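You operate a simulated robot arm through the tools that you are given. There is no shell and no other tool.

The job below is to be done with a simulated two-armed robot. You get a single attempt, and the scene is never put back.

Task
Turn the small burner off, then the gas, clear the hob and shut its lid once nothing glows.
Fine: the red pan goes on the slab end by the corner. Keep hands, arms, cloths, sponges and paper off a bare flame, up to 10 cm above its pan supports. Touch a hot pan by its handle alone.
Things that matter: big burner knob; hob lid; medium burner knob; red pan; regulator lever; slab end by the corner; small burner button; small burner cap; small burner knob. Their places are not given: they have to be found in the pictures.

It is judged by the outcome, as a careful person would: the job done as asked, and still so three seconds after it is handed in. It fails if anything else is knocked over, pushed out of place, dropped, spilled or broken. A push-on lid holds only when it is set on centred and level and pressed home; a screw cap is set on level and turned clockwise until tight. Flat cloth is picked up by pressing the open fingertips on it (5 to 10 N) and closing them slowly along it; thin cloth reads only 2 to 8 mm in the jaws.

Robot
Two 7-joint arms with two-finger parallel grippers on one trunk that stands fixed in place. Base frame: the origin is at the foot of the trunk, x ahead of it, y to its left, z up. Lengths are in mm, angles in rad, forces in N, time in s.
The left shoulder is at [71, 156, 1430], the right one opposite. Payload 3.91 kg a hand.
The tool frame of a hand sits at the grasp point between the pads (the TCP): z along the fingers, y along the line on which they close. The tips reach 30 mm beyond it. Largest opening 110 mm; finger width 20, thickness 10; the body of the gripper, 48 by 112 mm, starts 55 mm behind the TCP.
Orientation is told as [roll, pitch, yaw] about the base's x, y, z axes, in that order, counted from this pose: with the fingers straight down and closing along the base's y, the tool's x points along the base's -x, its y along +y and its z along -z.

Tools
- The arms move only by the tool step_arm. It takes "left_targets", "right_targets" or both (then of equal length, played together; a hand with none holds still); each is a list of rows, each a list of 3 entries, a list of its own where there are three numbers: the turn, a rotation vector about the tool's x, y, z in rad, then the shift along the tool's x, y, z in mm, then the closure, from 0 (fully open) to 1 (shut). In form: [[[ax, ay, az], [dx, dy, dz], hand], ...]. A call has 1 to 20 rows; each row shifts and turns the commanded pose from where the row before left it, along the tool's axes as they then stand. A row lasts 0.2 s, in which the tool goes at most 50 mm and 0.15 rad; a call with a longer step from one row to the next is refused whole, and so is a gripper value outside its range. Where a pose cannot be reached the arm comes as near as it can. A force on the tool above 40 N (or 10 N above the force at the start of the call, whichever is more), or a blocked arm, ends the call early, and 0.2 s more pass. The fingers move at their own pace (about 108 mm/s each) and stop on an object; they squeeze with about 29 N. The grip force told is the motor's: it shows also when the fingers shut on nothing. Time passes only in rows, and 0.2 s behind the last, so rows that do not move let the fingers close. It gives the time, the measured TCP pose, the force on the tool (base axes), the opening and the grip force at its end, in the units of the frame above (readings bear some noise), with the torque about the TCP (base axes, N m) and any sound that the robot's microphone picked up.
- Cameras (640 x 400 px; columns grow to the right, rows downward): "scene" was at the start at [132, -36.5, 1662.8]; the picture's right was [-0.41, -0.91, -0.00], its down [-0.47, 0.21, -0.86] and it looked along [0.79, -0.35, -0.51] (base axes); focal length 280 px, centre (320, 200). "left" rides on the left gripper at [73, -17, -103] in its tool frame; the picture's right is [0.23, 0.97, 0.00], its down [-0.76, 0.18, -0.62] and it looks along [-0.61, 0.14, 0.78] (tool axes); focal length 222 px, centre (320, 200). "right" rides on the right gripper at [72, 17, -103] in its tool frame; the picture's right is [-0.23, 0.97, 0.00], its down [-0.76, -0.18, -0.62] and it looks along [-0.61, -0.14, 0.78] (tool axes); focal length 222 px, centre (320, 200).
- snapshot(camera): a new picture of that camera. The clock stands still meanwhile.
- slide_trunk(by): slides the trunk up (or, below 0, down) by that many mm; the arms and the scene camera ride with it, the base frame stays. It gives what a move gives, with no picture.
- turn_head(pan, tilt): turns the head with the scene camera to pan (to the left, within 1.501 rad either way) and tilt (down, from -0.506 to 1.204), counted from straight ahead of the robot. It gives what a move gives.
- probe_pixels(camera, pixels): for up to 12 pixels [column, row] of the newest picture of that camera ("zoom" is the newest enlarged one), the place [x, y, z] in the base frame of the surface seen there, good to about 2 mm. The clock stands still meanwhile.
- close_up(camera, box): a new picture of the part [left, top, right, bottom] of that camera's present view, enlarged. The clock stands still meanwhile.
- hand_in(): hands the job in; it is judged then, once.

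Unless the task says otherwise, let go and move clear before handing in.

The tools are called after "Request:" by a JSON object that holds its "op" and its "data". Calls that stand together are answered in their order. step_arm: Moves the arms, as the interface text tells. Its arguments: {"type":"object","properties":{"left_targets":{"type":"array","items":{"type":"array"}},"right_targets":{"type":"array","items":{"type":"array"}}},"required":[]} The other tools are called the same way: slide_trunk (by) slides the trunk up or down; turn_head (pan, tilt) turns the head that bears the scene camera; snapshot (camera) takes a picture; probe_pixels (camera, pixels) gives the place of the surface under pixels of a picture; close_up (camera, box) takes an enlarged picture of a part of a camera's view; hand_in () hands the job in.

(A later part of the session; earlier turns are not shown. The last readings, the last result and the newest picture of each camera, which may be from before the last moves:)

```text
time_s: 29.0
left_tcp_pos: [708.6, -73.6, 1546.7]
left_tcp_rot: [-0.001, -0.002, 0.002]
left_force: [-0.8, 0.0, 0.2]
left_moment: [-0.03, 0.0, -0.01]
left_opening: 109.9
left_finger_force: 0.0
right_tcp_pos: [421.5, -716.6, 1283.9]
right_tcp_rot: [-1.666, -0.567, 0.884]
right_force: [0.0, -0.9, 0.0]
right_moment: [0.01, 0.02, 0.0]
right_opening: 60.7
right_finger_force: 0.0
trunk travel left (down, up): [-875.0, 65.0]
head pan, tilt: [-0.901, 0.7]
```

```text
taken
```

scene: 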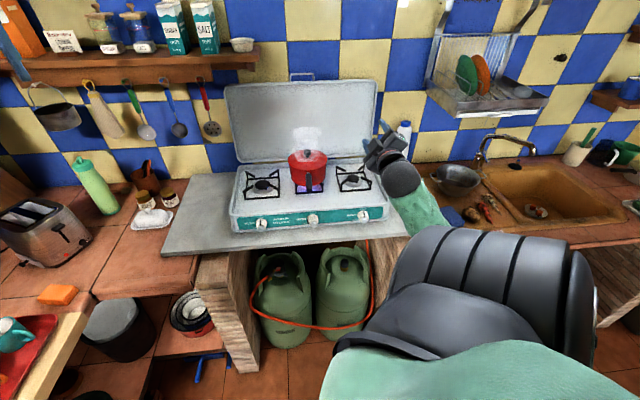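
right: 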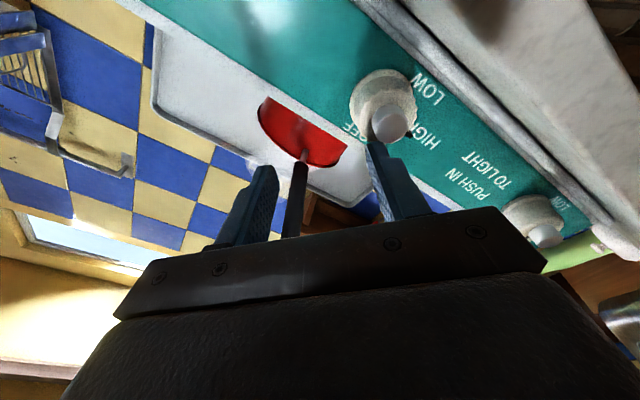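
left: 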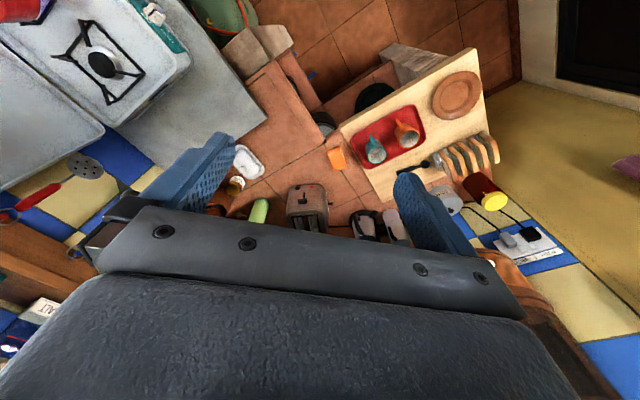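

The hand is up and clear at z 1284. I'll pitch it back to pointing down to re-pose the elbow.

Request:
{"op": "step_arm", "data": {"right_targets": [[[-0.117, 0.072, 0], [0, 0, 0], 0.45], [[-0.117, 0.072, 0], [0, 0, 0], 0.45], [[-0.117, 0.072, 0], [0, 0, 0], 0.45], [[-0.117, 0.072, 0], [0, 0, 0], 0.45], [[-0.117, 0.072, 0], [0, 0, 0], 0.45], [[-0.117, 0.072, 0], [0, 0, 0], 0.45], [[-0.117, 0.072, 0], [0, 0, 0], 0.45], [[-0.117, 0.072, 0], [0, 0, 0], 0.45], [[-0.117, 0.072, 0], [0, 0, 0], 0.45], [[-0.117, 0.072, 0], [0, 0, 0], 0.45], [[-0.117, 0.072, 0], [0, 0, 0], 0.45], [[-0.117, 0.072, 0], [0, 0, 0], 0.45], [[0, 0, 0], [0, 0, 0], 0.45]]}}

Request:
{"op": "snapshot", "data": {"camera": "scene"}}

```text
time_s: 31.8
left_tcp_pos: [707.6, -73.5, 1546.4]
left_tcp_rot: [-0.002, -0.002, 0.001]
left_force: [0.7, 0.2, 0.0]
left_moment: [-0.04, 0.04, -0.02]
left_opening: 110.0
left_finger_force: 0.0
right_tcp_pos: [421.3, -716.2, 1284.7]
right_tcp_rot: [0.007, -0.014, 0.282]
right_force: [-0.2, 0.8, 0.3]
right_moment: [-0.03, 0.0, 0.02]
right_opening: 60.3
right_finger_force: 0.0
trunk travel left (down, up): [-875.0, 65.0]
head pan, tilt: [-0.901, 0.7]
```

```text
taken
```

scene: 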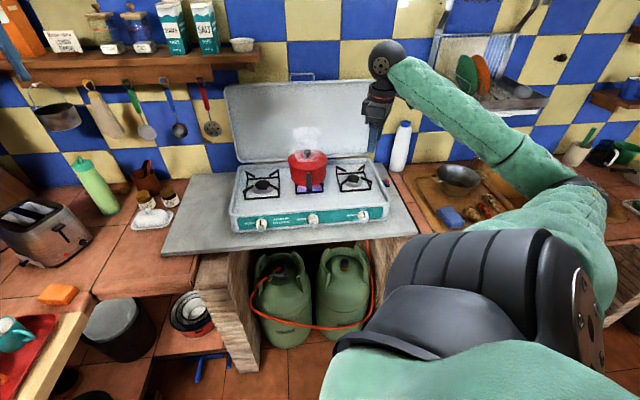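

The elbow is now out to the right (scene (580,190)), hand pointing down at yaw 0.28. I'll yaw to -45° and move back in front of the small burner knob at z 1223.

Request:
{"op": "step_arm", "data": {"right_targets": [[[0, 0, 0.1334], [0, 0, 0], 0.45], [[0, 0, 0.1334], [0, 0, 0], 0.45], [[0, 0, 0.1334], [0, 0, 0], 0.45], [[0, 0, 0.1334], [0, 0, 0], 0.45], [[0, 0, 0.1334], [0, 0, 0], 0.45], [[0, 0, 0.1334], [0, 0, 0], 0.45], [[0, 0, 0.1334], [0, 0, 0], 0.45], [[0, 0, 0.1334], [0, 0, 0], 0.45], [[0, 0, 0], [13.6, 34.8, 12.4], 0.45], [[0, 0, 0], [13.6, 34.8, 12.4], 0.45], [[0, 0, 0], [13.6, 34.8, 12.4], 0.45], [[0, 0, 0], [13.6, 34.8, 12.4], 0.45], [[0, 0, 0], [13.6, 34.8, 12.4], 0.45], [[0, 0, 0], [0, 0, 0], 0.45]]}}

Request:
{"op": "snapshot", "data": {"camera": "scene"}}

```text
time_s: 34.8
left_tcp_pos: [708.4, -75.8, 1546.6]
left_tcp_rot: [-0.002, -0.001, 0.0]
left_force: [0.3, -0.2, 1.1]
left_moment: [0.0, -0.02, -0.01]
left_opening: 109.9
left_finger_force: 0.1
right_tcp_pos: [497.0, -545.0, 1225.1]
right_tcp_rot: [0.017, -0.002, -0.783]
right_force: [-0.4, -0.7, 0.9]
right_moment: [-0.01, -0.01, -0.01]
right_opening: 60.5
right_finger_force: 0.0
trunk travel left (down, up): [-875.0, 65.0]
head pan, tilt: [-0.901, 0.7]
```

```text
taken
```

scene: 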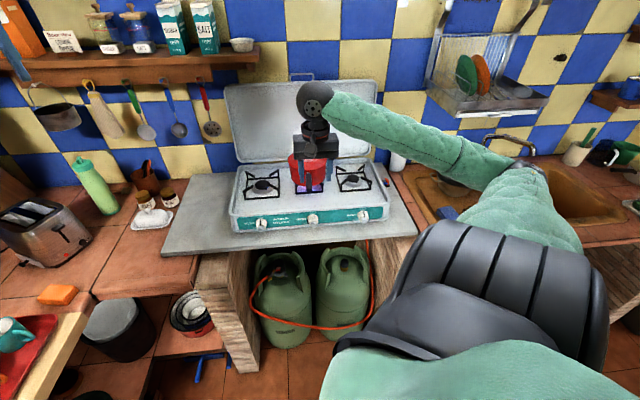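

The elbow stays out to the right. This time I'll pitch up with the roll already at -0.6 to stay away from the wrist limit.

Request:
{"op": "step_arm", "data": {"right_targets": [[[0, 0, -0.12], [0, 0, 0], 0.45], [[0, 0, -0.12], [0, 0, 0], 0.45], [[0, 0, -0.12], [0, 0, 0], 0.45], [[0, 0, -0.12], [0, 0, 0], 0.45], [[0, 0, -0.12], [0, 0, 0], 0.45], [[0.0807, -0.1178, 0], [0, 0, 0], 0.45], [[0.0807, -0.1178, 0], [0, 0, 0], 0.45], [[0.0807, -0.1178, 0], [0, 0, 0], 0.45], [[0.0807, -0.1178, 0], [0, 0, 0], 0.45], [[0.0807, -0.1178, 0], [0, 0, 0], 0.45], [[0.0807, -0.1178, 0], [0, 0, 0], 0.45], [[0.0807, -0.1178, 0], [0, 0, 0], 0.45], [[0.0807, -0.1178, 0], [0, 0, 0], 0.45], [[0.0807, -0.1178, 0], [0, 0, 0], 0.45], [[0.0807, -0.1178, 0], [0, 0, 0], 0.45], [[0.0807, -0.1178, 0], [0, 0, 0], 0.45], [[0, 0, 0], [0, 0, 0], 0.45]]}}

Request:
{"op": "snapshot", "data": {"camera": "scene"}}

```text
time_s: 38.4
left_tcp_pos: [707.9, -74.7, 1547.7]
left_tcp_rot: [-0.002, -0.003, 0.002]
left_force: [-1.2, 0.3, 0.0]
left_moment: [0.04, 0.02, -0.01]
left_opening: 110.1
left_finger_force: 0.0
right_tcp_pos: [515.4, -554.6, 1220.0]
right_tcp_rot: [-1.576, -0.985, 0.79]
right_force: [0.9, 0.0, -0.4]
right_moment: [0.02, 0.0, 0.03]
right_opening: 60.6
right_finger_force: 0.0
right hand out of reach, approached as far as the arm can: row 11, 12, 13
trunk travel left (down, up): [-875.0, 65.0]
head pan, tilt: [-0.901, 0.7]
```

```text
taken
```

scene: 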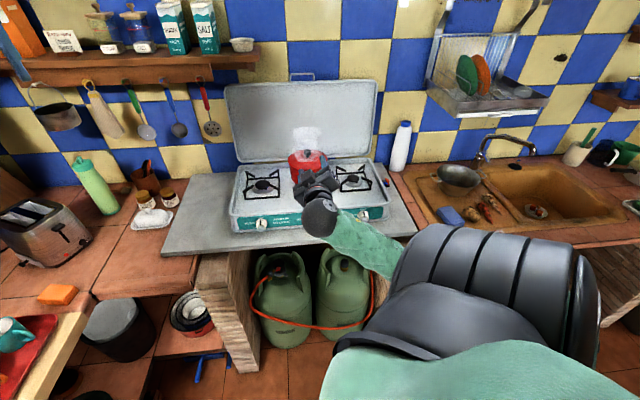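

The arm is nearly fully folded at this height, which explains the near-limit rows. I'll descend to z 1000 and check where the elbow goes.

Request:
{"op": "step_arm", "data": {"right_targets": [[[0, 0, 0], [31, 19.6, -3.4], 0.45], [[0, 0, 0], [31, 19.6, -3.4], 0.45], [[0, 0, 0], [31, 19.6, -3.4], 0.45], [[0, 0, 0], [31, 19.6, -3.4], 0.45], [[0, 0, 0], [31, 19.6, -3.4], 0.45], [[0, 0, 0], [31, 19.6, -3.4], 0.45], [[0, 0, 0], [0, 0, 0], 0.45]]}}

Request:
{"op": "snapshot", "data": {"camera": "scene"}}

```text
time_s: 40.0
left_tcp_pos: [706.9, -86.7, 1548.8]
left_tcp_rot: [0.006, -0.003, 0.001]
left_force: [-0.2, 1.0, -0.5]
left_moment: [-0.06, 0.0, -0.01]
left_opening: 110.0
left_finger_force: 0.1
right_tcp_pos: [493.8, -554.2, 999.1]
right_tcp_rot: [-1.577, -0.983, 0.793]
right_force: [0.0, -0.2, 0.2]
right_moment: [-0.01, 0.03, -0.03]
right_opening: 60.8
right_finger_force: 0.1
trunk travel left (down, up): [-875.0, 65.0]
head pan, tilt: [-0.901, 0.7]
```

```text
taken
```

scene: 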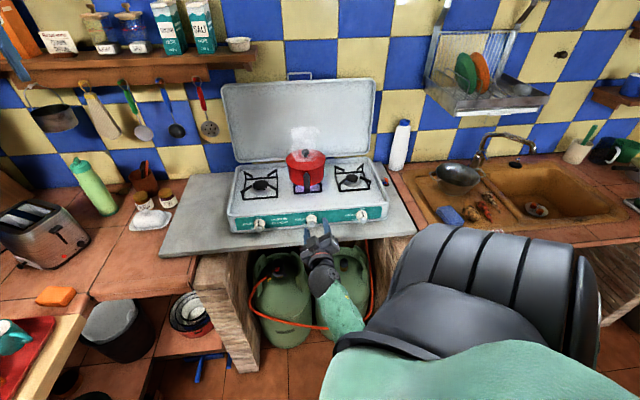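

The left arm's reading shifted again (y -86.7), so the elbow is leaning on the trunk with this roll. I'll reverse up, pitch down, and repeat with roll 0, which kept the elbow well out the first time.

Request:
{"op": "step_arm", "data": {"right_targets": [[[0, 0, 0], [-31, -19.6, 3.4], 0.45], [[0, 0, 0], [-31, -19.6, 3.4], 0.45], [[0, 0, 0], [-31, -19.6, 3.4], 0.45], [[0, 0, 0], [-31, -19.6, 3.4], 0.45], [[0, 0, 0], [-31, -19.6, 3.4], 0.45], [[0, 0, 0], [-31, -19.6, 3.4], 0.45], [[-0.0807, 0.1178, 0], [0, 0, 0], 0.45], [[-0.0807, 0.1178, 0], [0, 0, 0], 0.45], [[-0.0807, 0.1178, 0], [0, 0, 0], 0.45], [[-0.0807, 0.1178, 0], [0, 0, 0], 0.45], [[-0.0807, 0.1178, 0], [0, 0, 0], 0.45], [[-0.0807, 0.1178, 0], [0, 0, 0], 0.45], [[-0.0807, 0.1178, 0], [0, 0, 0], 0.45], [[-0.0807, 0.1178, 0], [0, 0, 0], 0.45], [[-0.0807, 0.1178, 0], [0, 0, 0], 0.45], [[-0.0807, 0.1178, 0], [0, 0, 0], 0.45], [[-0.0807, 0.1178, 0], [0, 0, 0], 0.45], [[0, 0, 0], [0, 0, 0], 0.45]]}}

Request:
{"op": "snapshot", "data": {"camera": "scene"}}

```text
time_s: 43.8
left_tcp_pos: [708.8, -74.3, 1547.0]
left_tcp_rot: [-0.001, -0.002, 0.002]
left_force: [-0.1, -0.2, -0.2]
left_moment: [0.01, 0.01, -0.01]
left_opening: 109.7
left_finger_force: 0.0
right_tcp_pos: [514.8, -554.2, 1219.6]
right_tcp_rot: [0.011, -0.009, -0.185]
right_force: [-0.1, -0.5, 0.4]
right_moment: [0.02, 0.04, 0.01]
right_opening: 60.4
right_finger_force: 0.0
trunk travel left (down, up): [-875.0, 65.0]
head pan, tilt: [-0.901, 0.7]
```

```text
taken
```

scene: 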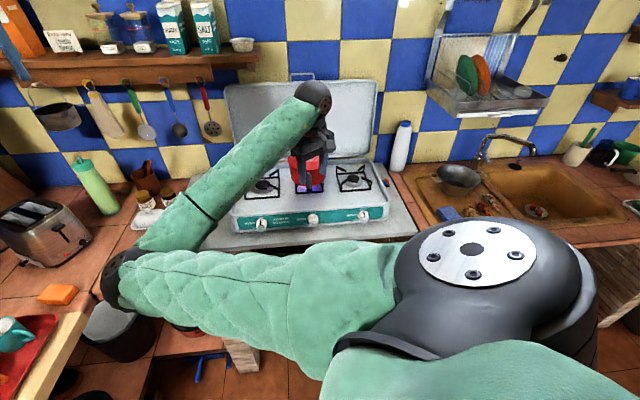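

The elbow has swung over to the left now (scene (115,275)). I'll pitch up again, carry the hand up and right as before, and pitch down there, which brought the elbow out to the right.

Request:
{"op": "step_arm", "data": {"right_targets": [[[0.0807, -0.1178, 0], [0, 0, 0], 0.45], [[0.0807, -0.1178, 0], [0, 0, 0], 0.45], [[0.0807, -0.1178, 0], [0, 0, 0], 0.45], [[0.0807, -0.1178, 0], [0, 0, 0], 0.45], [[0.0807, -0.1178, 0], [0, 0, 0], 0.45], [[0.0807, -0.1178, 0], [0, 0, 0], 0.45], [[0.0807, -0.1178, 0], [0, 0, 0], 0.45], [[0.0807, -0.1178, 0], [0, 0, 0], 0.45], [[0.0807, -0.1178, 0], [0, 0, 0], 0.45], [[0.0807, -0.1178, 0], [0, 0, 0], 0.45], [[0.0807, -0.1178, 0], [0, 0, 0], 0.45], [[0, 0, 0], [9.4, -37.4, 9.8], 0.45], [[0, 0, 0], [9.4, -37.4, 9.8], 0.45], [[0, 0, 0], [9.4, -37.4, 9.8], 0.45], [[0, 0, 0], [9.4, -37.4, 9.8], 0.45], [[0, 0, 0], [9.4, -37.4, 9.8], 0.45], [[0, 0, 0], [0, 0, 0], 0.45]]}}

Request:
{"op": "snapshot", "data": {"camera": "scene"}}

```text
time_s: 45.2
left_tcp_pos: [708.6, -71.6, 1547.6]
left_tcp_rot: [-0.005, -0.002, 0.002]
left_force: [-0.7, -0.3, 0.2]
left_moment: [-0.01, -0.01, 0.0]
left_opening: 109.9
left_finger_force: 0.0
right_tcp_pos: [536.8, -572.4, 1315.6]
right_tcp_rot: [-0.552, -0.857, -0.029]
right_force: [0.2, -0.2, 0.1]
right_moment: [0.0, -0.01, -0.02]
right_opening: 60.7
right_finger_force: 0.0
trunk travel left (down, up): [-875.0, 65.0]
head pan, tilt: [-0.901, 0.7]
stopped in row 6 (right hand): the arm was blocked; the commanded pose is now the measured one
```

```text
taken
```

scene: 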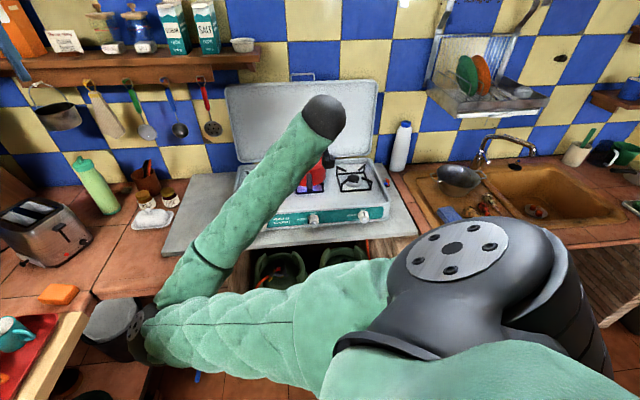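

It blocked with the elbow left-front. I'll probe the arm points to understand the geometry before moving more.

Request:
{"op": "probe_pixels", "data": {"camera": "scene", "pixels": [[133, 320], [145, 340], [210, 255], [230, 310], [300, 320], [325, 115], [290, 150], [370, 290], [455, 245], [560, 320], [180, 300], [120, 310]]}}

```text
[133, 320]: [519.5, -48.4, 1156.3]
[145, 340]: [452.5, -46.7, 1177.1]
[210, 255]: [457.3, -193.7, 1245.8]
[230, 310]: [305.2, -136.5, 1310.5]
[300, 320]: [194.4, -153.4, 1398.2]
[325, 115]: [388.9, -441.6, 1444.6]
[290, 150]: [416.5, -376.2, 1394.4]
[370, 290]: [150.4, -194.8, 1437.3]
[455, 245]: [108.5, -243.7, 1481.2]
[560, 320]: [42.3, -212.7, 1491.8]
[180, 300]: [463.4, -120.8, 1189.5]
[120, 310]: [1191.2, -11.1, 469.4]
```

The elbow sits front-left at (490,-40,1160), which conflicts with a horizontal hand. I'll return the hand to pointing down, then yaw it round to drag the elbow back to the right; later I can use the trunk slide to bring a comfortable posture down to knob height.

Request:
{"op": "step_arm", "data": {"right_targets": [[[-0.0577, 0.1273, 0], [0, 0, 0], 0.45], [[-0.0577, 0.1273, 0], [0, 0, 0], 0.45], [[-0.0577, 0.1273, 0], [0, 0, 0], 0.45], [[-0.0577, 0.1273, 0], [0, 0, 0], 0.45], [[-0.0577, 0.1273, 0], [0, 0, 0], 0.45], [[-0.0577, 0.1273, 0], [0, 0, 0], 0.45], [[-0.0577, 0.1273, 0], [0, 0, 0], 0.45], [[0, 0, 0], [0, 0, 0], 0.45]]}}

Request:
{"op": "snapshot", "data": {"camera": "scene"}}

```text
time_s: 47.0
left_tcp_pos: [708.5, -74.4, 1546.5]
left_tcp_rot: [-0.001, -0.003, 0.002]
left_force: [-0.2, 0.6, 0.4]
left_moment: [0.01, -0.01, -0.02]
left_opening: 110.2
left_finger_force: 0.0
right_tcp_pos: [537.9, -571.6, 1314.4]
right_tcp_rot: [0.004, 0.004, -0.281]
right_force: [-0.3, 0.1, 0.6]
right_moment: [-0.01, 0.0, 0.01]
right_opening: 60.5
right_finger_force: 0.1
trunk travel left (down, up): [-875.0, 65.0]
head pan, tilt: [-0.901, 0.7]
```

```text
taken
```

scene: 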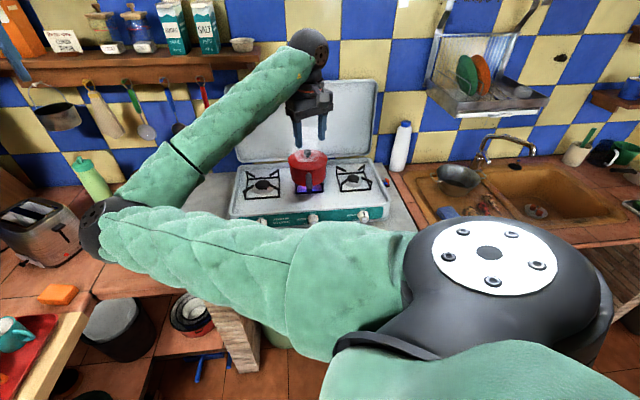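

The tool is down again with elbow left. I'll yaw it counter-clockwise and watch the elbow.

Request:
{"op": "step_arm", "data": {"right_targets": [[[0, 0, -0.14], [0, 0, 0], 0.45], [[0, 0, -0.14], [0, 0, 0], 0.45], [[0, 0, -0.14], [0, 0, 0], 0.45], [[0, 0, -0.14], [0, 0, 0], 0.45], [[0, 0, -0.14], [0, 0, 0], 0.45], [[0, 0, -0.14], [0, 0, 0], 0.45], [[0, 0, -0.14], [0, 0, 0], 0.45], [[0, 0, -0.14], [0, 0, 0], 0.45], [[0, 0, -0.14], [0, 0, 0], 0.45], [[0, 0, -0.14], [0, 0, 0], 0.45], [[0, 0, -0.14], [0, 0, 0], 0.45], [[0, 0, -0.14], [0, 0, 0], 0.45]]}}

Request:
{"op": "snapshot", "data": {"camera": "scene"}}

```text
time_s: 49.6
left_tcp_pos: [710.3, -72.7, 1545.5]
left_tcp_rot: [-0.002, 0.0, 0.003]
left_force: [0.1, -0.4, 0.9]
left_moment: [-0.03, 0.0, 0.02]
left_opening: 110.0
left_finger_force: 0.2
right_tcp_pos: [584.6, -559.0, 1301.4]
right_tcp_rot: [0.002, 0.002, 1.381]
right_force: [0.0, 0.0, 0.9]
right_moment: [-0.01, 0.05, 0.01]
right_opening: 60.4
right_finger_force: 0.0
right hand out of reach, approached as far as the arm can: row 12
trunk travel left (down, up): [-875.0, 65.0]
head pan, tilt: [-0.901, 0.7]
```

```text
taken
```

scene: 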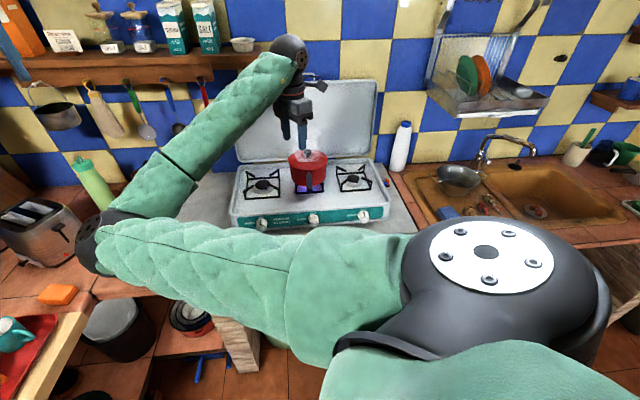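

Yawing only reached a wrist limit (row 12) without swinging the elbow. The earlier blocks come from the arm being folded too close, so I'll yaw back to -45°, move lower and further out where there is room, and pitch up there.

Request:
{"op": "step_arm", "data": {"right_targets": [[[0, 0, 0.144], [0, 0, 0], 0.45], [[0, 0, 0.144], [0, 0, 0], 0.45], [[0, 0, 0.144], [0, 0, 0], 0.45], [[0, 0, 0.144], [0, 0, 0], 0.45], [[0, 0, 0.144], [0, 0, 0], 0.45], [[0, 0, 0.144], [0, 0, 0], 0.45], [[0, 0, 0.144], [0, 0, 0], 0.45], [[0, 0, 0.144], [0, 0, 0], 0.45], [[0, 0, 0.144], [0, 0, 0], 0.45], [[0, 0, 0.144], [0, 0, 0], 0.45], [[0, 0, 0.144], [0, 0, 0], 0.45], [[0, 0, 0.144], [0, 0, 0], 0.45], [[0, 0, 0.144], [0, 0, 0], 0.45], [[0, 0, 0.144], [0, 0, 0], 0.45], [[0, 0, 0.15], [0, 0, 0], 0.45], [[0, 0, 0], [0, 0, 0], 0.45]]}}

Request:
{"op": "snapshot", "data": {"camera": "scene"}}

```text
time_s: 53.0
left_tcp_pos: [709.4, -73.5, 1546.2]
left_tcp_rot: [-0.002, -0.002, 0.001]
left_force: [0.3, -0.3, 1.0]
left_moment: [0.01, 0.02, -0.02]
left_opening: 110.2
left_finger_force: 0.0
right_tcp_pos: [583.4, -558.4, 1301.2]
right_tcp_rot: [0.001, 0.005, -0.769]
right_force: [0.5, 0.1, 0.9]
right_moment: [0.0, 0.04, -0.02]
right_opening: 60.7
right_finger_force: 0.1
trunk travel left (down, up): [-875.0, 65.0]
head pan, tilt: [-0.901, 0.7]
```

```text
taken
```

scene: 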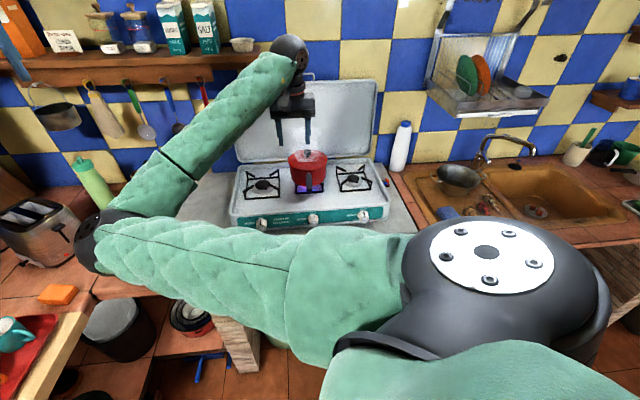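

The elbow is still left. I'll swing the hand about its wrist to point right, which should roll the elbow underneath, and then turn it to face the hob with a -90° roll, a comfortable posture for an elbow-right arm.

Request:
{"op": "step_arm", "data": {"right_targets": [[[0.14, 0, 0], [0, -32, 0], 0.45], [[0.14, 0, 0], [0, -32, 0], 0.45], [[0.14, 0, 0], [0, -32, 0], 0.45], [[0.14, 0, 0], [0, -32, 0], 0.45], [[0.14, 0, 0], [0, -32, 0], 0.45], [[0.14, 0, 0], [0, -32, 0], 0.45], [[0, 0, 0], [0, 0, 0], 0.45]]}}

Request:
{"op": "snapshot", "data": {"camera": "scene"}}

```text
time_s: 54.6
left_tcp_pos: [708.1, -72.7, 1547.0]
left_tcp_rot: [-0.002, -0.003, 0.003]
left_force: [-1.0, 0.1, -0.7]
left_moment: [-0.01, -0.02, -0.05]
left_opening: 109.8
left_finger_force: 0.2
right_tcp_pos: [461.5, -686.1, 1365.5]
right_tcp_rot: [-0.838, 0.004, -0.767]
right_force: [0.2, 0.1, 0.6]
right_moment: [-0.02, -0.02, 0.0]
right_opening: 60.7
right_finger_force: 0.1
trunk travel left (down, up): [-875.0, 65.0]
head pan, tilt: [-0.901, 0.7]
```

```text
taken
```

scene: 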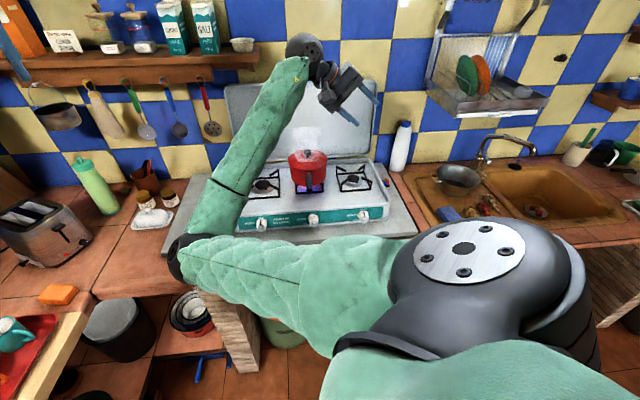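

The elbow is swinging down as hoped (from (95,240) to (185,265)). I'll continue the same swing to point fully right.

Request:
{"op": "step_arm", "data": {"right_targets": [[[0.14, 0, 0], [0, -32, 0], 0.45], [[0.14, 0, 0], [0, -32, 0], 0.45], [[0.14, 0, 0], [0, -32, 0], 0.45], [[0.14, 0, 0], [0, -32, 0], 0.45], [[0.14, 0, 0], [0, -32, 0], 0.45], [[0, 0, 0], [0, 0, 0], 0.45]]}}

Request:
{"op": "snapshot", "data": {"camera": "scene"}}

```text
time_s: 56.0
left_tcp_pos: [708.7, -72.3, 1546.7]
left_tcp_rot: [-0.002, 0.0, 0.002]
left_force: [-0.4, 0.5, 0.0]
left_moment: [-0.02, -0.01, 0.0]
left_opening: 110.1
left_finger_force: 0.1
right_tcp_pos: [414.9, -735.4, 1506.5]
right_tcp_rot: [-1.539, 0.003, -0.768]
right_force: [0.1, -0.5, 0.0]
right_moment: [-0.01, 0.03, -0.01]
right_opening: 60.3
right_finger_force: 0.1
trunk travel left (down, up): [-875.0, 65.0]
head pan, tilt: [-0.901, 0.7]
```

```text
taken
```

scene: 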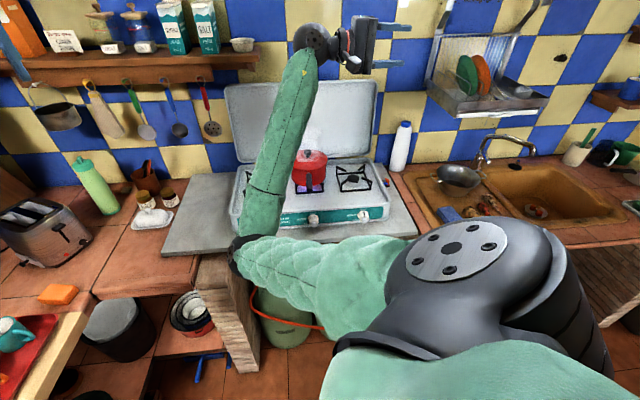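

The elbow is now almost below (px (240,250)). I'll continue five more steps so it passes under toward the right.

Request:
{"op": "step_arm", "data": {"right_targets": [[[0.14, 0, 0], [0, -30, 0], 0.45], [[0.14, 0, 0], [0, -30, 0], 0.45], [[0.14, 0, 0], [0, -30, 0], 0.45], [[0.14, 0, 0], [0, -30, 0], 0.45], [[0.14, 0, 0], [0, -30, 0], 0.45], [[0, 0, 0], [0, 0, 0], 0.45]]}}

Request:
{"op": "snapshot", "data": {"camera": "scene"}}

```text
time_s: 57.4
left_tcp_pos: [709.9, -74.1, 1546.7]
left_tcp_rot: [-0.002, -0.002, 0.002]
left_force: [0.9, 0.3, 0.3]
left_moment: [0.01, 0.01, 0.02]
left_opening: 109.8
left_finger_force: 0.0
right_tcp_pos: [440.0, -709.6, 1649.5]
right_tcp_rot: [-2.24, 0.003, -0.768]
right_force: [-0.1, -0.3, 0.3]
right_moment: [-0.02, 0.0, 0.0]
right_opening: 60.5
right_finger_force: 0.1
trunk travel left (down, up): [-875.0, 65.0]
head pan, tilt: [-0.901, 0.7]
```

```text
taken
```

scene: 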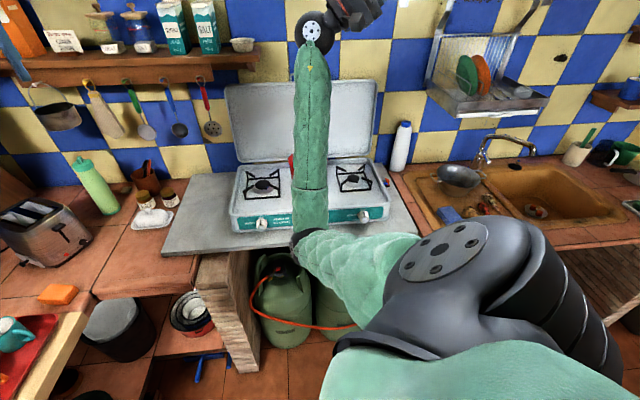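

The elbow keeps following (now px (305,240)). Another five steps.

Request:
{"op": "step_arm", "data": {"right_targets": [[[0.14, 0, 0], [0, -30, 0], 0.45], [[0.14, 0, 0], [0, -30, 0], 0.45], [[0.14, 0, 0], [0, -30, 0], 0.45], [[0.14, 0, 0], [0, -30, 0], 0.45], [[0.14, 0, 0], [0, -30, 0], 0.45], [[0, 0, 0], [0, 0, 0], 0.45]]}}

Request:
{"op": "snapshot", "data": {"camera": "scene"}}

```text
time_s: 58.8
left_tcp_pos: [710.9, -74.4, 1546.8]
left_tcp_rot: [-0.003, 0.0, 0.003]
left_force: [0.4, 0.5, 0.2]
left_moment: [-0.02, 0.01, 0.02]
left_opening: 110.0
left_finger_force: 0.2
right_tcp_pos: [525.0, -623.0, 1733.9]
right_tcp_rot: [-2.94, 0.005, -0.767]
right_force: [0.2, -0.7, 0.8]
right_moment: [-0.03, -0.02, 0.01]
right_opening: 60.5
right_finger_force: 0.1
trunk travel left (down, up): [-875.0, 65.0]
head pan, tilt: [-0.901, 0.7]
```

```text
taken
```

scene: 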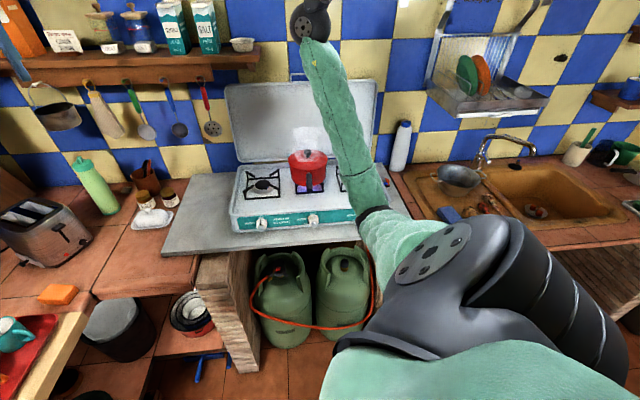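

The elbow has come round to the right-low side (px (375,210)) with the tool pointing up. I'll roll the hand 90° there so that facing the hob leaves the wrist mid-range.

Request:
{"op": "step_arm", "data": {"right_targets": [[[0, 0, 0.1428], [0, 0, 0], 0.45], [[0, 0, 0.1428], [0, 0, 0], 0.45], [[0, 0, 0.1428], [0, 0, 0], 0.45], [[0, 0, 0.1428], [0, 0, 0], 0.45], [[0, 0, 0.1428], [0, 0, 0], 0.45], [[0, 0, 0.1428], [0, 0, 0], 0.45], [[0, 0, 0.1428], [0, 0, 0], 0.45], [[0, 0, 0.1428], [0, 0, 0], 0.45], [[0, 0, 0.1428], [0, 0, 0], 0.45], [[0, 0, 0.1428], [0, 0, 0], 0.45], [[0, 0, 0.1428], [0, 0, 0], 0.45], [[0, 0, 0], [0, 0, 0], 0.45]]}}

Request:
{"op": "snapshot", "data": {"camera": "scene"}}

```text
time_s: 61.4
left_tcp_pos: [708.7, -75.2, 1547.0]
left_tcp_rot: [-0.002, -0.002, 0.002]
left_force: [1.7, 0.2, 0.4]
left_moment: [-0.01, -0.02, -0.01]
left_opening: 109.8
left_finger_force: 0.1
right_tcp_pos: [522.9, -624.6, 1732.9]
right_tcp_rot: [-3.137, -0.204, 0.803]
right_force: [0.7, 0.5, -0.3]
right_moment: [-0.03, -0.02, -0.01]
right_opening: 60.4
right_finger_force: 0.0
trunk travel left (down, up): [-875.0, 65.0]
head pan, tilt: [-0.901, 0.7]
```

```text
taken
```

scene: 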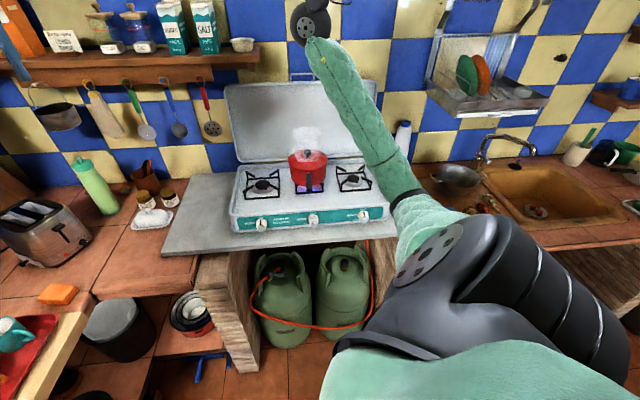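

The elbow is out right and stays there. Now I'll pitch the hand forward to face the hob, keeping the TCP in place high above.

Request:
{"op": "step_arm", "data": {"right_targets": [[[-0.1428, 0, 0], [0, 10, 0], 0.45], [[-0.1428, 0, 0], [0, 10, 0], 0.45], [[-0.1428, 0, 0], [0, 10, 0], 0.45], [[-0.1428, 0, 0], [0, 10, 0], 0.45], [[-0.1428, 0, 0], [0, 10, 0], 0.45], [[-0.1428, 0, 0], [0, 10, 0], 0.45], [[-0.1428, 0, 0], [0, 10, 0], 0.45], [[-0.1428, 0, 0], [0, 10, 0], 0.45], [[-0.1428, 0, 0], [0, 10, 0], 0.45], [[-0.1428, 0, 0], [0, 10, 0], 0.45], [[-0.1428, 0, 0], [0, 10, 0], 0.45], [[0, 0, 0], [0, 0, 0], 0.45]]}}

Request:
{"op": "snapshot", "data": {"camera": "scene"}}

```text
time_s: 64.0
left_tcp_pos: [709.0, -74.2, 1547.4]
left_tcp_rot: [0.0, -0.002, 0.0]
left_force: [0.0, 0.9, -0.2]
left_moment: [0.0, 0.0, 0.01]
left_opening: 110.1
left_finger_force: 0.0
right_tcp_pos: [586.6, -668.1, 1670.7]
right_tcp_rot: [-1.567, -0.204, 0.802]
right_force: [-0.3, 0.9, 0.5]
right_moment: [0.0, 0.0, -0.02]
right_opening: 60.4
right_finger_force: 0.1
trunk travel left (down, up): [-875.0, 65.0]
head pan, tilt: [-0.901, 0.7]
```

```text
taken
```

scene: 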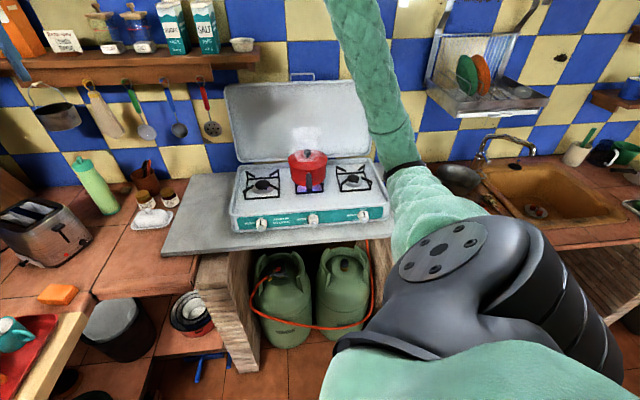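

The hand now faces the hob at z 1671, roll ≈ -1.37, with elbow right. I'll descend well out at first so the arm doesn't fold too tightly.

Request:
{"op": "step_arm", "data": {"right_targets": [[[0.0034, 0.0165, 0], [8.5, 41.2, 0], 0.45], [[0, 0, 0], [8.5, 41.2, 0], 0.45], [[0, 0, 0], [8.5, 41.2, 0], 0.45], [[0, 0, 0], [8.5, 41.2, 0], 0.45], [[0, 0, 0], [8.5, 41.2, 0], 0.45], [[0, 0, 0], [8.5, 41.2, 0], 0.45], [[0, 0, 0], [8.5, 41.2, 0], 0.45], [[0, 0, 0], [8.5, 41.2, 0], 0.45], [[0, 0, 0], [8.5, 41.2, 0], 0.45], [[0, 0, 0], [8.5, 41.2, 0], 0.45], [[0, 0, 0], [0, 0, 0], 0.45]]}}

Request:
{"op": "snapshot", "data": {"camera": "scene"}}

```text
time_s: 66.4
left_tcp_pos: [709.3, -72.9, 1546.5]
left_tcp_rot: [-0.001, -0.001, 0.003]
left_force: [0.3, -0.2, 0.3]
left_moment: [0.0, 0.04, -0.01]
left_opening: 110.1
left_finger_force: 0.1
right_tcp_pos: [584.6, -664.8, 1250.2]
right_tcp_rot: [-1.566, -0.204, 0.782]
right_force: [-0.4, 0.1, 0.1]
right_moment: [0.03, -0.02, 0.01]
right_opening: 60.4
right_finger_force: 0.0
trunk travel left (down, up): [-875.0, 65.0]
head pan, tilt: [-0.901, 0.7]
```

```text
taken
```

scene: 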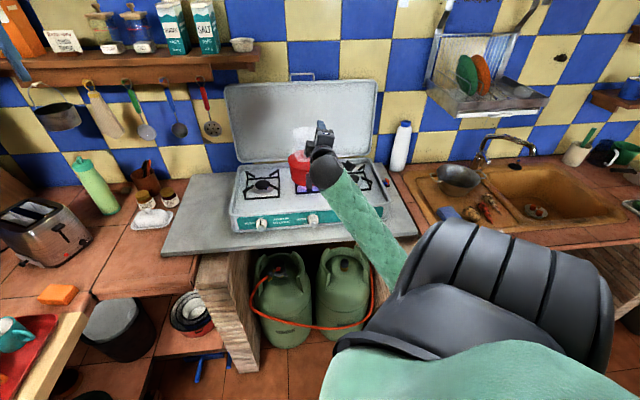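

Tracking is good and the left arm is undisturbed. I'll draw the hand back from the pan handle, then slide the trunk down 150 mm so the arm keeps a roomy posture.

Request:
{"op": "step_arm", "data": {"right_targets": [[[0, 0, 0], [2, 10, -35], 0.45], [[0, 0, 0], [2, 10, -35], 0.45], [[0, 0, 0], [2, 10, -30], 0.45], [[0, 0, 0], [2, 10, 0], 0.45], [[0, 0, 0], [0, 0, 0], 0.45]]}}

Request:
{"op": "slide_trunk", "data": {"by": -75}}

Request:
{"op": "slide_trunk", "data": {"by": -75}}

Request:
{"op": "snapshot", "data": {"camera": "scene"}}

Request:
{"op": "snapshot", "data": {"camera": "right"}}

```text
time_s: 67.6
left_tcp_pos: [709.8, -74.5, 1547.9]
left_tcp_rot: [-0.002, -0.002, 0.003]
left_force: [0.1, -0.1, -0.7]
left_moment: [-0.01, -0.01, 0.02]
left_opening: 110.1
left_finger_force: 0.1
right_tcp_pos: [513.4, -593.8, 1209.0]
right_tcp_rot: [-1.565, -0.205, 0.786]
right_force: [0.1, 0.1, 0.9]
right_moment: [0.01, 0.03, 0.02]
right_opening: 60.3
right_finger_force: 0.0
trunk travel left (down, up): [-875.0, 65.0]
head pan, tilt: [-0.901, 0.7]
```

```text
time_s: 68.7
left_tcp_pos: [707.9, -74.8, 1471.8]
left_tcp_rot: [-0.001, -0.003, 0.001]
left_force: [0.1, -0.4, -1.4]
left_moment: [0.0, 0.02, 0.0]
left_opening: 110.2
left_finger_force: 0.0
right_tcp_pos: [513.8, -593.6, 1135.6]
right_tcp_rot: [-1.567, -0.203, 0.785]
right_force: [0.4, 0.8, -0.1]
right_moment: [0.02, 0.0, 0.02]
right_opening: 60.5
right_finger_force: 0.1
trunk travel left (down, up): [-800.0, 140.0]
head pan, tilt: [-0.901, 0.7]
```

```text
time_s: 69.8
left_tcp_pos: [708.6, -73.2, 1397.9]
left_tcp_rot: [-0.002, -0.003, 0.002]
left_force: [-0.8, 0.5, -0.2]
left_moment: [0.02, 0.01, -0.01]
left_opening: 109.8
left_finger_force: 0.0
right_tcp_pos: [512.7, -595.6, 1059.6]
right_tcp_rot: [-1.568, -0.204, 0.785]
right_force: [0.4, 0.8, 0.1]
right_moment: [0.02, 0.02, -0.02]
right_opening: 60.7
right_finger_force: 0.1
trunk travel left (down, up): [-725.0, 215.0]
head pan, tilt: [-0.901, 0.7]
```

```text
taken
```

scene: 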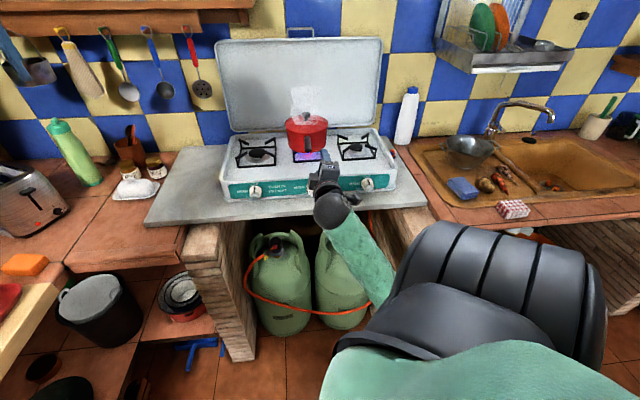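

```text
taken
```

right: 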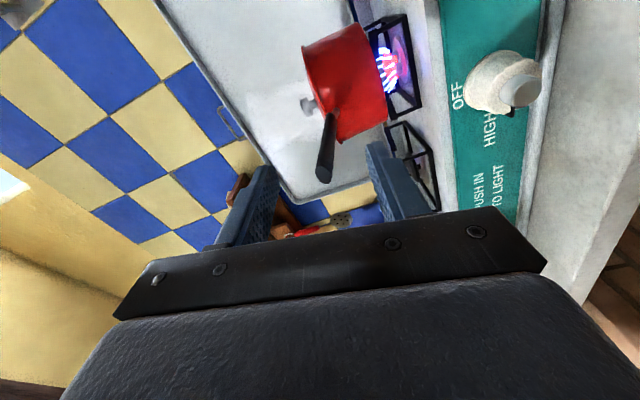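

The flame and pan are visible in the right camera and the left arm is undisturbed. I'll lower the hand to knob height at a stand-off in front of the knob.

Request:
{"op": "step_arm", "data": {"right_targets": [[[0, 0, 0], [0.85, 35.6, -12], 0.45], [[0, 0, 0], [0.85, 35.6, -12], 0.45], [[0, 0, 0], [0.85, 35.6, -4], 0.45], [[0, 0, 0], [0.85, 35.6, 0], 0.45], [[0, 0, 0], [0, 0, 0], 0.45]]}}

Request:
{"op": "snapshot", "data": {"camera": "right"}}

Request:
{"op": "snapshot", "data": {"camera": "scene"}}

```text
time_s: 71.0
left_tcp_pos: [708.6, -73.6, 1395.8]
left_tcp_rot: [-0.002, 0.0, 0.001]
left_force: [0.3, 0.4, 0.2]
left_moment: [0.0, 0.01, -0.01]
left_opening: 109.8
left_finger_force: 0.1
right_tcp_pos: [509.6, -557.5, 918.5]
right_tcp_rot: [-1.569, -0.204, 0.786]
right_force: [-0.1, 0.3, -0.3]
right_moment: [0.01, 0.0, -0.02]
right_opening: 60.5
right_finger_force: 0.1
trunk travel left (down, up): [-725.0, 215.0]
head pan, tilt: [-0.901, 0.7]
```

```text
taken
```

right: 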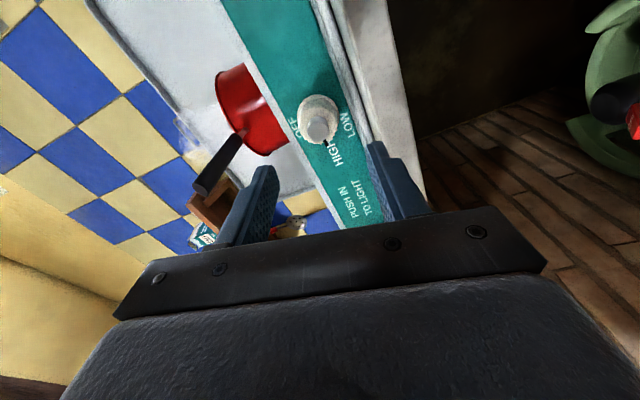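

```text
taken
```

scene: 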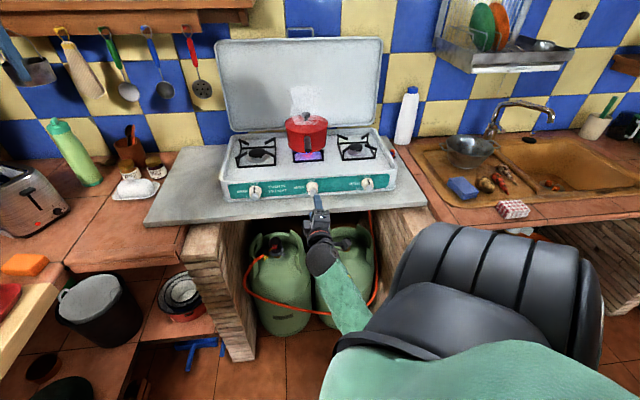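

The hand stands in line with the knob at s -754, z 918.5. I'll zoom to verify the knob's mark and centre.

Request:
{"op": "close_up", "data": {"camera": "right", "box": [256, 70, 384, 150]}}

Request:
{"op": "probe_pixels", "data": {"camera": "zoom", "pixels": [[318, 285], [305, 295], [330, 290], [235, 180], [390, 160], [310, 120], [320, 240], [430, 250]]}}

```text
5.00 times, centred on (320, 110) of right
```

zoom: 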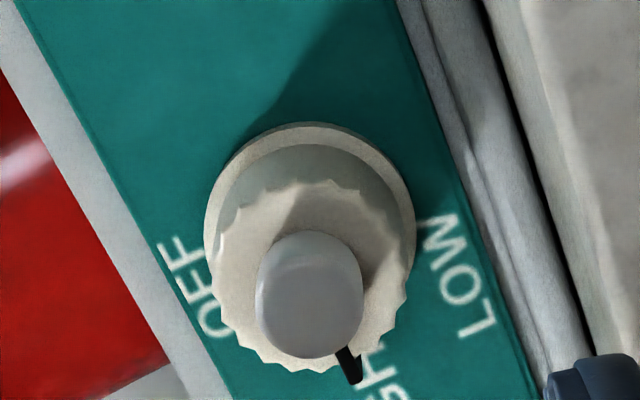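

```text
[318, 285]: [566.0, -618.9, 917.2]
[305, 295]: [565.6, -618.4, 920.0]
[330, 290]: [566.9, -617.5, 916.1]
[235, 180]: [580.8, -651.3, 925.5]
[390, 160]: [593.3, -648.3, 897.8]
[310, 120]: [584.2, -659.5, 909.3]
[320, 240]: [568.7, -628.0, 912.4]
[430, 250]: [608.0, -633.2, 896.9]
```

The mark sits at HIGH and OFF is 90° clockwise. I'll narrow the opening to about 53 mm, roll back 0.7 rad, centre on the button and advance onto the knob.

Request:
{"op": "step_arm", "data": {"right_targets": [[[0, 0, -0.14], [0, 0, 0], 0.52], [[0, 0, -0.14], [0, 0, 0], 0.52], [[0, 0, -0.14], [0, 0, 0], 0.52], [[0, 0, -0.14], [0, 0, 0], 0.52], [[0, 0, -0.14], [0, 0, 0], 0.52], [[0, 0, 0], [2.5, 1.9, 20], 0.52], [[0, 0, 0], [0, 0, 20], 0.52], [[0, 0, 0], [0, 0, 0], 0.52]]}}

Request:
{"op": "snapshot", "data": {"camera": "right"}}

Request:
{"op": "close_up", "data": {"camera": "scene", "box": [262, 165, 358, 225]}}

```text
time_s: 72.8
left_tcp_pos: [708.5, -73.5, 1397.2]
left_tcp_rot: [-0.002, -0.003, 0.001]
left_force: [-0.6, -1.0, 0.7]
left_moment: [0.01, -0.03, -0.01]
left_opening: 110.0
left_finger_force: 0.0
right_tcp_pos: [537.9, -586.4, 919.1]
right_tcp_rot: [-1.568, 0.497, 0.787]
right_force: [0.1, -0.1, -0.3]
right_moment: [0.0, 0.01, 0.0]
right_opening: 52.7
right_finger_force: 0.0
trunk travel left (down, up): [-725.0, 215.0]
head pan, tilt: [-0.901, 0.7]
```

```text
taken
```

right: 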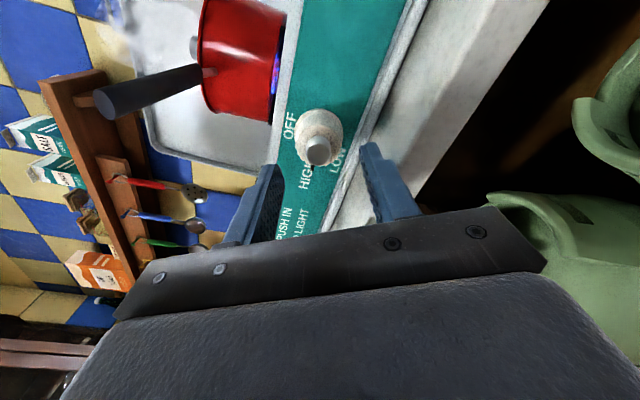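

```text
6.67 times, centred on (310, 195) of scene
```

zoom: 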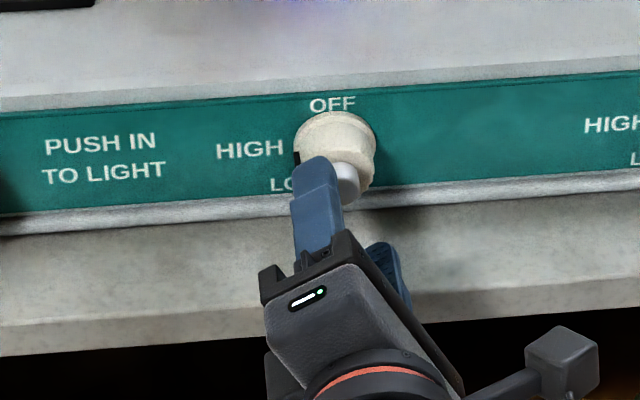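

The fingers straddle the knob line, but I want a finer centring. I'll probe the button from this closer view.

Request:
{"op": "close_up", "data": {"camera": "right", "box": [272, 90, 368, 180]}}

Request:
{"op": "probe_pixels", "data": {"camera": "right", "pixels": [[318, 150], [314, 150], [322, 150], [318, 146], [318, 154], [300, 130], [338, 130], [317, 115]]}}

```text
4.44 times, centred on (320, 135) of right
```

zoom: 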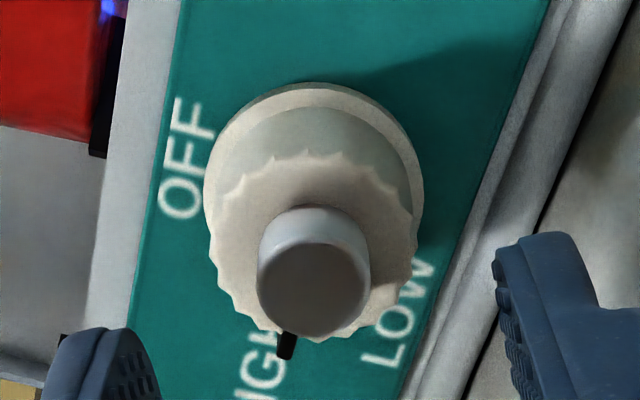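

```text
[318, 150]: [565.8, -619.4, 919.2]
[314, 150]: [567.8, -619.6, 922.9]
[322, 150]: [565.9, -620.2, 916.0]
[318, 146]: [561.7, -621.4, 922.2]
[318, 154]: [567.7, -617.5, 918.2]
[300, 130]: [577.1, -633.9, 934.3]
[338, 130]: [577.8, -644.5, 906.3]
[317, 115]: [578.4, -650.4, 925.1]
```

The button centre (319,155) lies right on the tool axis, so the hand is well centred. I'll advance 41 mm and close.

Request:
{"op": "step_arm", "data": {"right_targets": [[[0, 0, 0], [0, 0, 15], 0.52], [[0, 0, 0], [0, 0, 15], 0.52], [[0, 0, 0], [0, 0, 11], 0.52], [[0, 0, 0], [0, 0, 0], 0.52], [[0, 0, 0], [0, 0, 0], 0.6], [[0, 0, 0], [0, 0, 0], 0.66]]}}

Request:
{"op": "close_up", "data": {"camera": "scene", "box": [262, 165, 358, 225]}}

```text
time_s: 74.2
left_tcp_pos: [708.1, -74.2, 1397.9]
left_tcp_rot: [-0.002, -0.001, 0.002]
left_force: [1.1, -0.2, -0.2]
left_moment: [0.0, 0.01, 0.0]
left_opening: 110.2
left_finger_force: 0.1
right_tcp_pos: [567.2, -615.6, 919.2]
right_tcp_rot: [-1.568, 0.497, 0.785]
right_force: [0.9, -0.2, 0.9]
right_moment: [-0.02, -0.01, 0.01]
right_opening: 38.2
right_finger_force: 0.9
trunk travel left (down, up): [-725.0, 215.0]
head pan, tilt: [-0.901, 0.7]
```

```text
6.67 times, centred on (310, 195) of scene
```

zoom: 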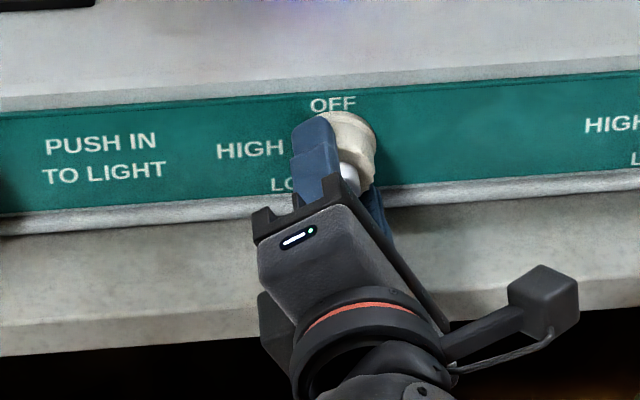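

The fingers just touch (38.2 mm) with no side load. I'll close to grip.

Request:
{"op": "step_arm", "data": {"right_targets": [[[0, 0, 0], [0, 0, 0], 0.72], [[0, 0, 0], [0, 0, 0], 0.75]]}}

```text
time_s: 74.8
left_tcp_pos: [709.5, -72.7, 1396.5]
left_tcp_rot: [-0.002, -0.003, 0.003]
left_force: [-0.4, 0.0, -0.2]
left_moment: [0.0, 0.0, 0.01]
left_opening: 109.9
left_finger_force: 0.0
right_tcp_pos: [566.7, -615.1, 920.2]
right_tcp_rot: [-1.568, 0.496, 0.787]
right_force: [6.3, -1.6, 8.6]
right_moment: [-0.11, -0.14, 0.64]
right_opening: 36.2
right_finger_force: 45.5
trunk travel left (down, up): [-725.0, 215.0]
head pan, tilt: [-0.901, 0.7]
```

Gripped at 36.2 mm with about 11 N side load. I'll turn clockwise in small steps while watching the force.

Request:
{"op": "step_arm", "data": {"right_targets": [[[0, 0, 0.06], [0.3, -0.6, 0], 0.75], [[0, 0, 0.08], [0, 0, 0], 0.75], [[0, 0, 0.08], [0, 0, 0], 0.75], [[0, 0, 0.08], [0, 0, 0], 0.75], [[0, 0, 0.08], [0, 0, 0], 0.75]]}}

Request:
{"op": "close_up", "data": {"camera": "scene", "box": [262, 140, 358, 220]}}

```text
time_s: 76.0
left_tcp_pos: [707.7, -72.8, 1396.1]
left_tcp_rot: [-0.003, 0.0, 0.001]
left_force: [0.5, -0.3, -1.6]
left_moment: [0.0, 0.01, 0.02]
left_opening: 109.9
left_finger_force: 0.1
right_tcp_pos: [567.1, -615.5, 919.1]
right_tcp_rot: [-1.568, 0.115, 0.785]
right_force: [12.8, 3.2, 10.6]
right_moment: [-0.22, -0.19, 0.23]
right_opening: 36.2
right_finger_force: 45.6
trunk travel left (down, up): [-725.0, 215.0]
head pan, tilt: [-0.901, 0.7]
```

```text
5.00 times, centred on (310, 180) of scene
```

zoom: 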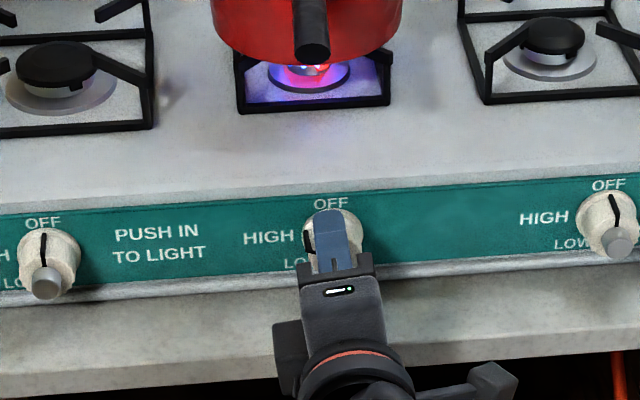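

The mark is at the knob's left (zoom (307,240)). Continuing clockwise.

Request:
{"op": "step_arm", "data": {"right_targets": [[[0, 0, 0.08], [0, 0, 0], 0.75], [[0, 0, 0.08], [0, 0, 0], 0.75], [[0, 0, 0.08], [0, 0, 0], 0.75], [[0, 0, 0.08], [0, 0, 0], 0.75], [[0, 0, 0.08], [0, 0, 0], 0.75]]}}

Request:
{"op": "close_up", "data": {"camera": "scene", "box": [262, 140, 358, 220]}}

```text
time_s: 77.2
left_tcp_pos: [709.7, -72.9, 1397.3]
left_tcp_rot: [-0.001, -0.001, 0.004]
left_force: [-0.5, -0.5, 0.7]
left_moment: [-0.01, -0.01, 0.01]
left_opening: 110.1
left_finger_force: 0.0
right_tcp_pos: [567.8, -615.2, 919.7]
right_tcp_rot: [-1.567, -0.284, 0.786]
right_force: [15.9, 3.8, 15.0]
right_moment: [-0.36, -0.31, -0.31]
right_opening: 36.0
right_finger_force: 44.6
trunk travel left (down, up): [-725.0, 215.0]
head pan, tilt: [-0.901, 0.7]
```

```text
5.00 times, centred on (310, 180) of scene
```

zoom: 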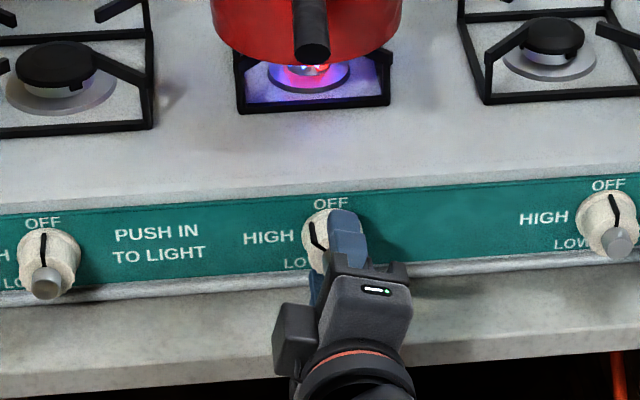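

The mark has turned to the upper left, about 40° short of OFF. I'll relieve the side load slightly and continue.

Request:
{"op": "step_arm", "data": {"right_targets": [[[0, 0, 0.06], [-1.0, -0.5, 0.3], 0.75], [[0, 0, 0.08], [0, 0, 0], 0.75], [[0, 0, 0.08], [0, 0, 0], 0.75], [[0, 0, 0.08], [0, 0, 0], 0.75], [[0, 0, 0.08], [0, 0, 0], 0.75]]}}

Request:
{"op": "close_up", "data": {"camera": "scene", "box": [262, 140, 358, 220]}}

```text
time_s: 78.4
left_tcp_pos: [708.2, -72.6, 1396.1]
left_tcp_rot: [-0.001, -0.001, 0.001]
left_force: [-0.8, -0.2, 0.4]
left_moment: [-0.02, -0.02, 0.0]
left_opening: 110.1
left_finger_force: 0.1
right_tcp_pos: [566.4, -614.8, 920.5]
right_tcp_rot: [-1.566, -0.664, 0.783]
right_force: [2.0, 0.4, 9.9]
right_moment: [0.27, 0.3, -0.87]
right_opening: 36.1
right_finger_force: 45.4
trunk travel left (down, up): [-725.0, 215.0]
head pan, tilt: [-0.901, 0.7]
```

```text
5.00 times, centred on (310, 180) of scene
```

zoom: 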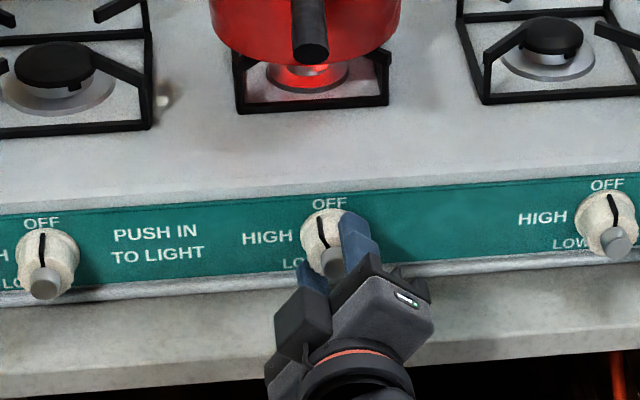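

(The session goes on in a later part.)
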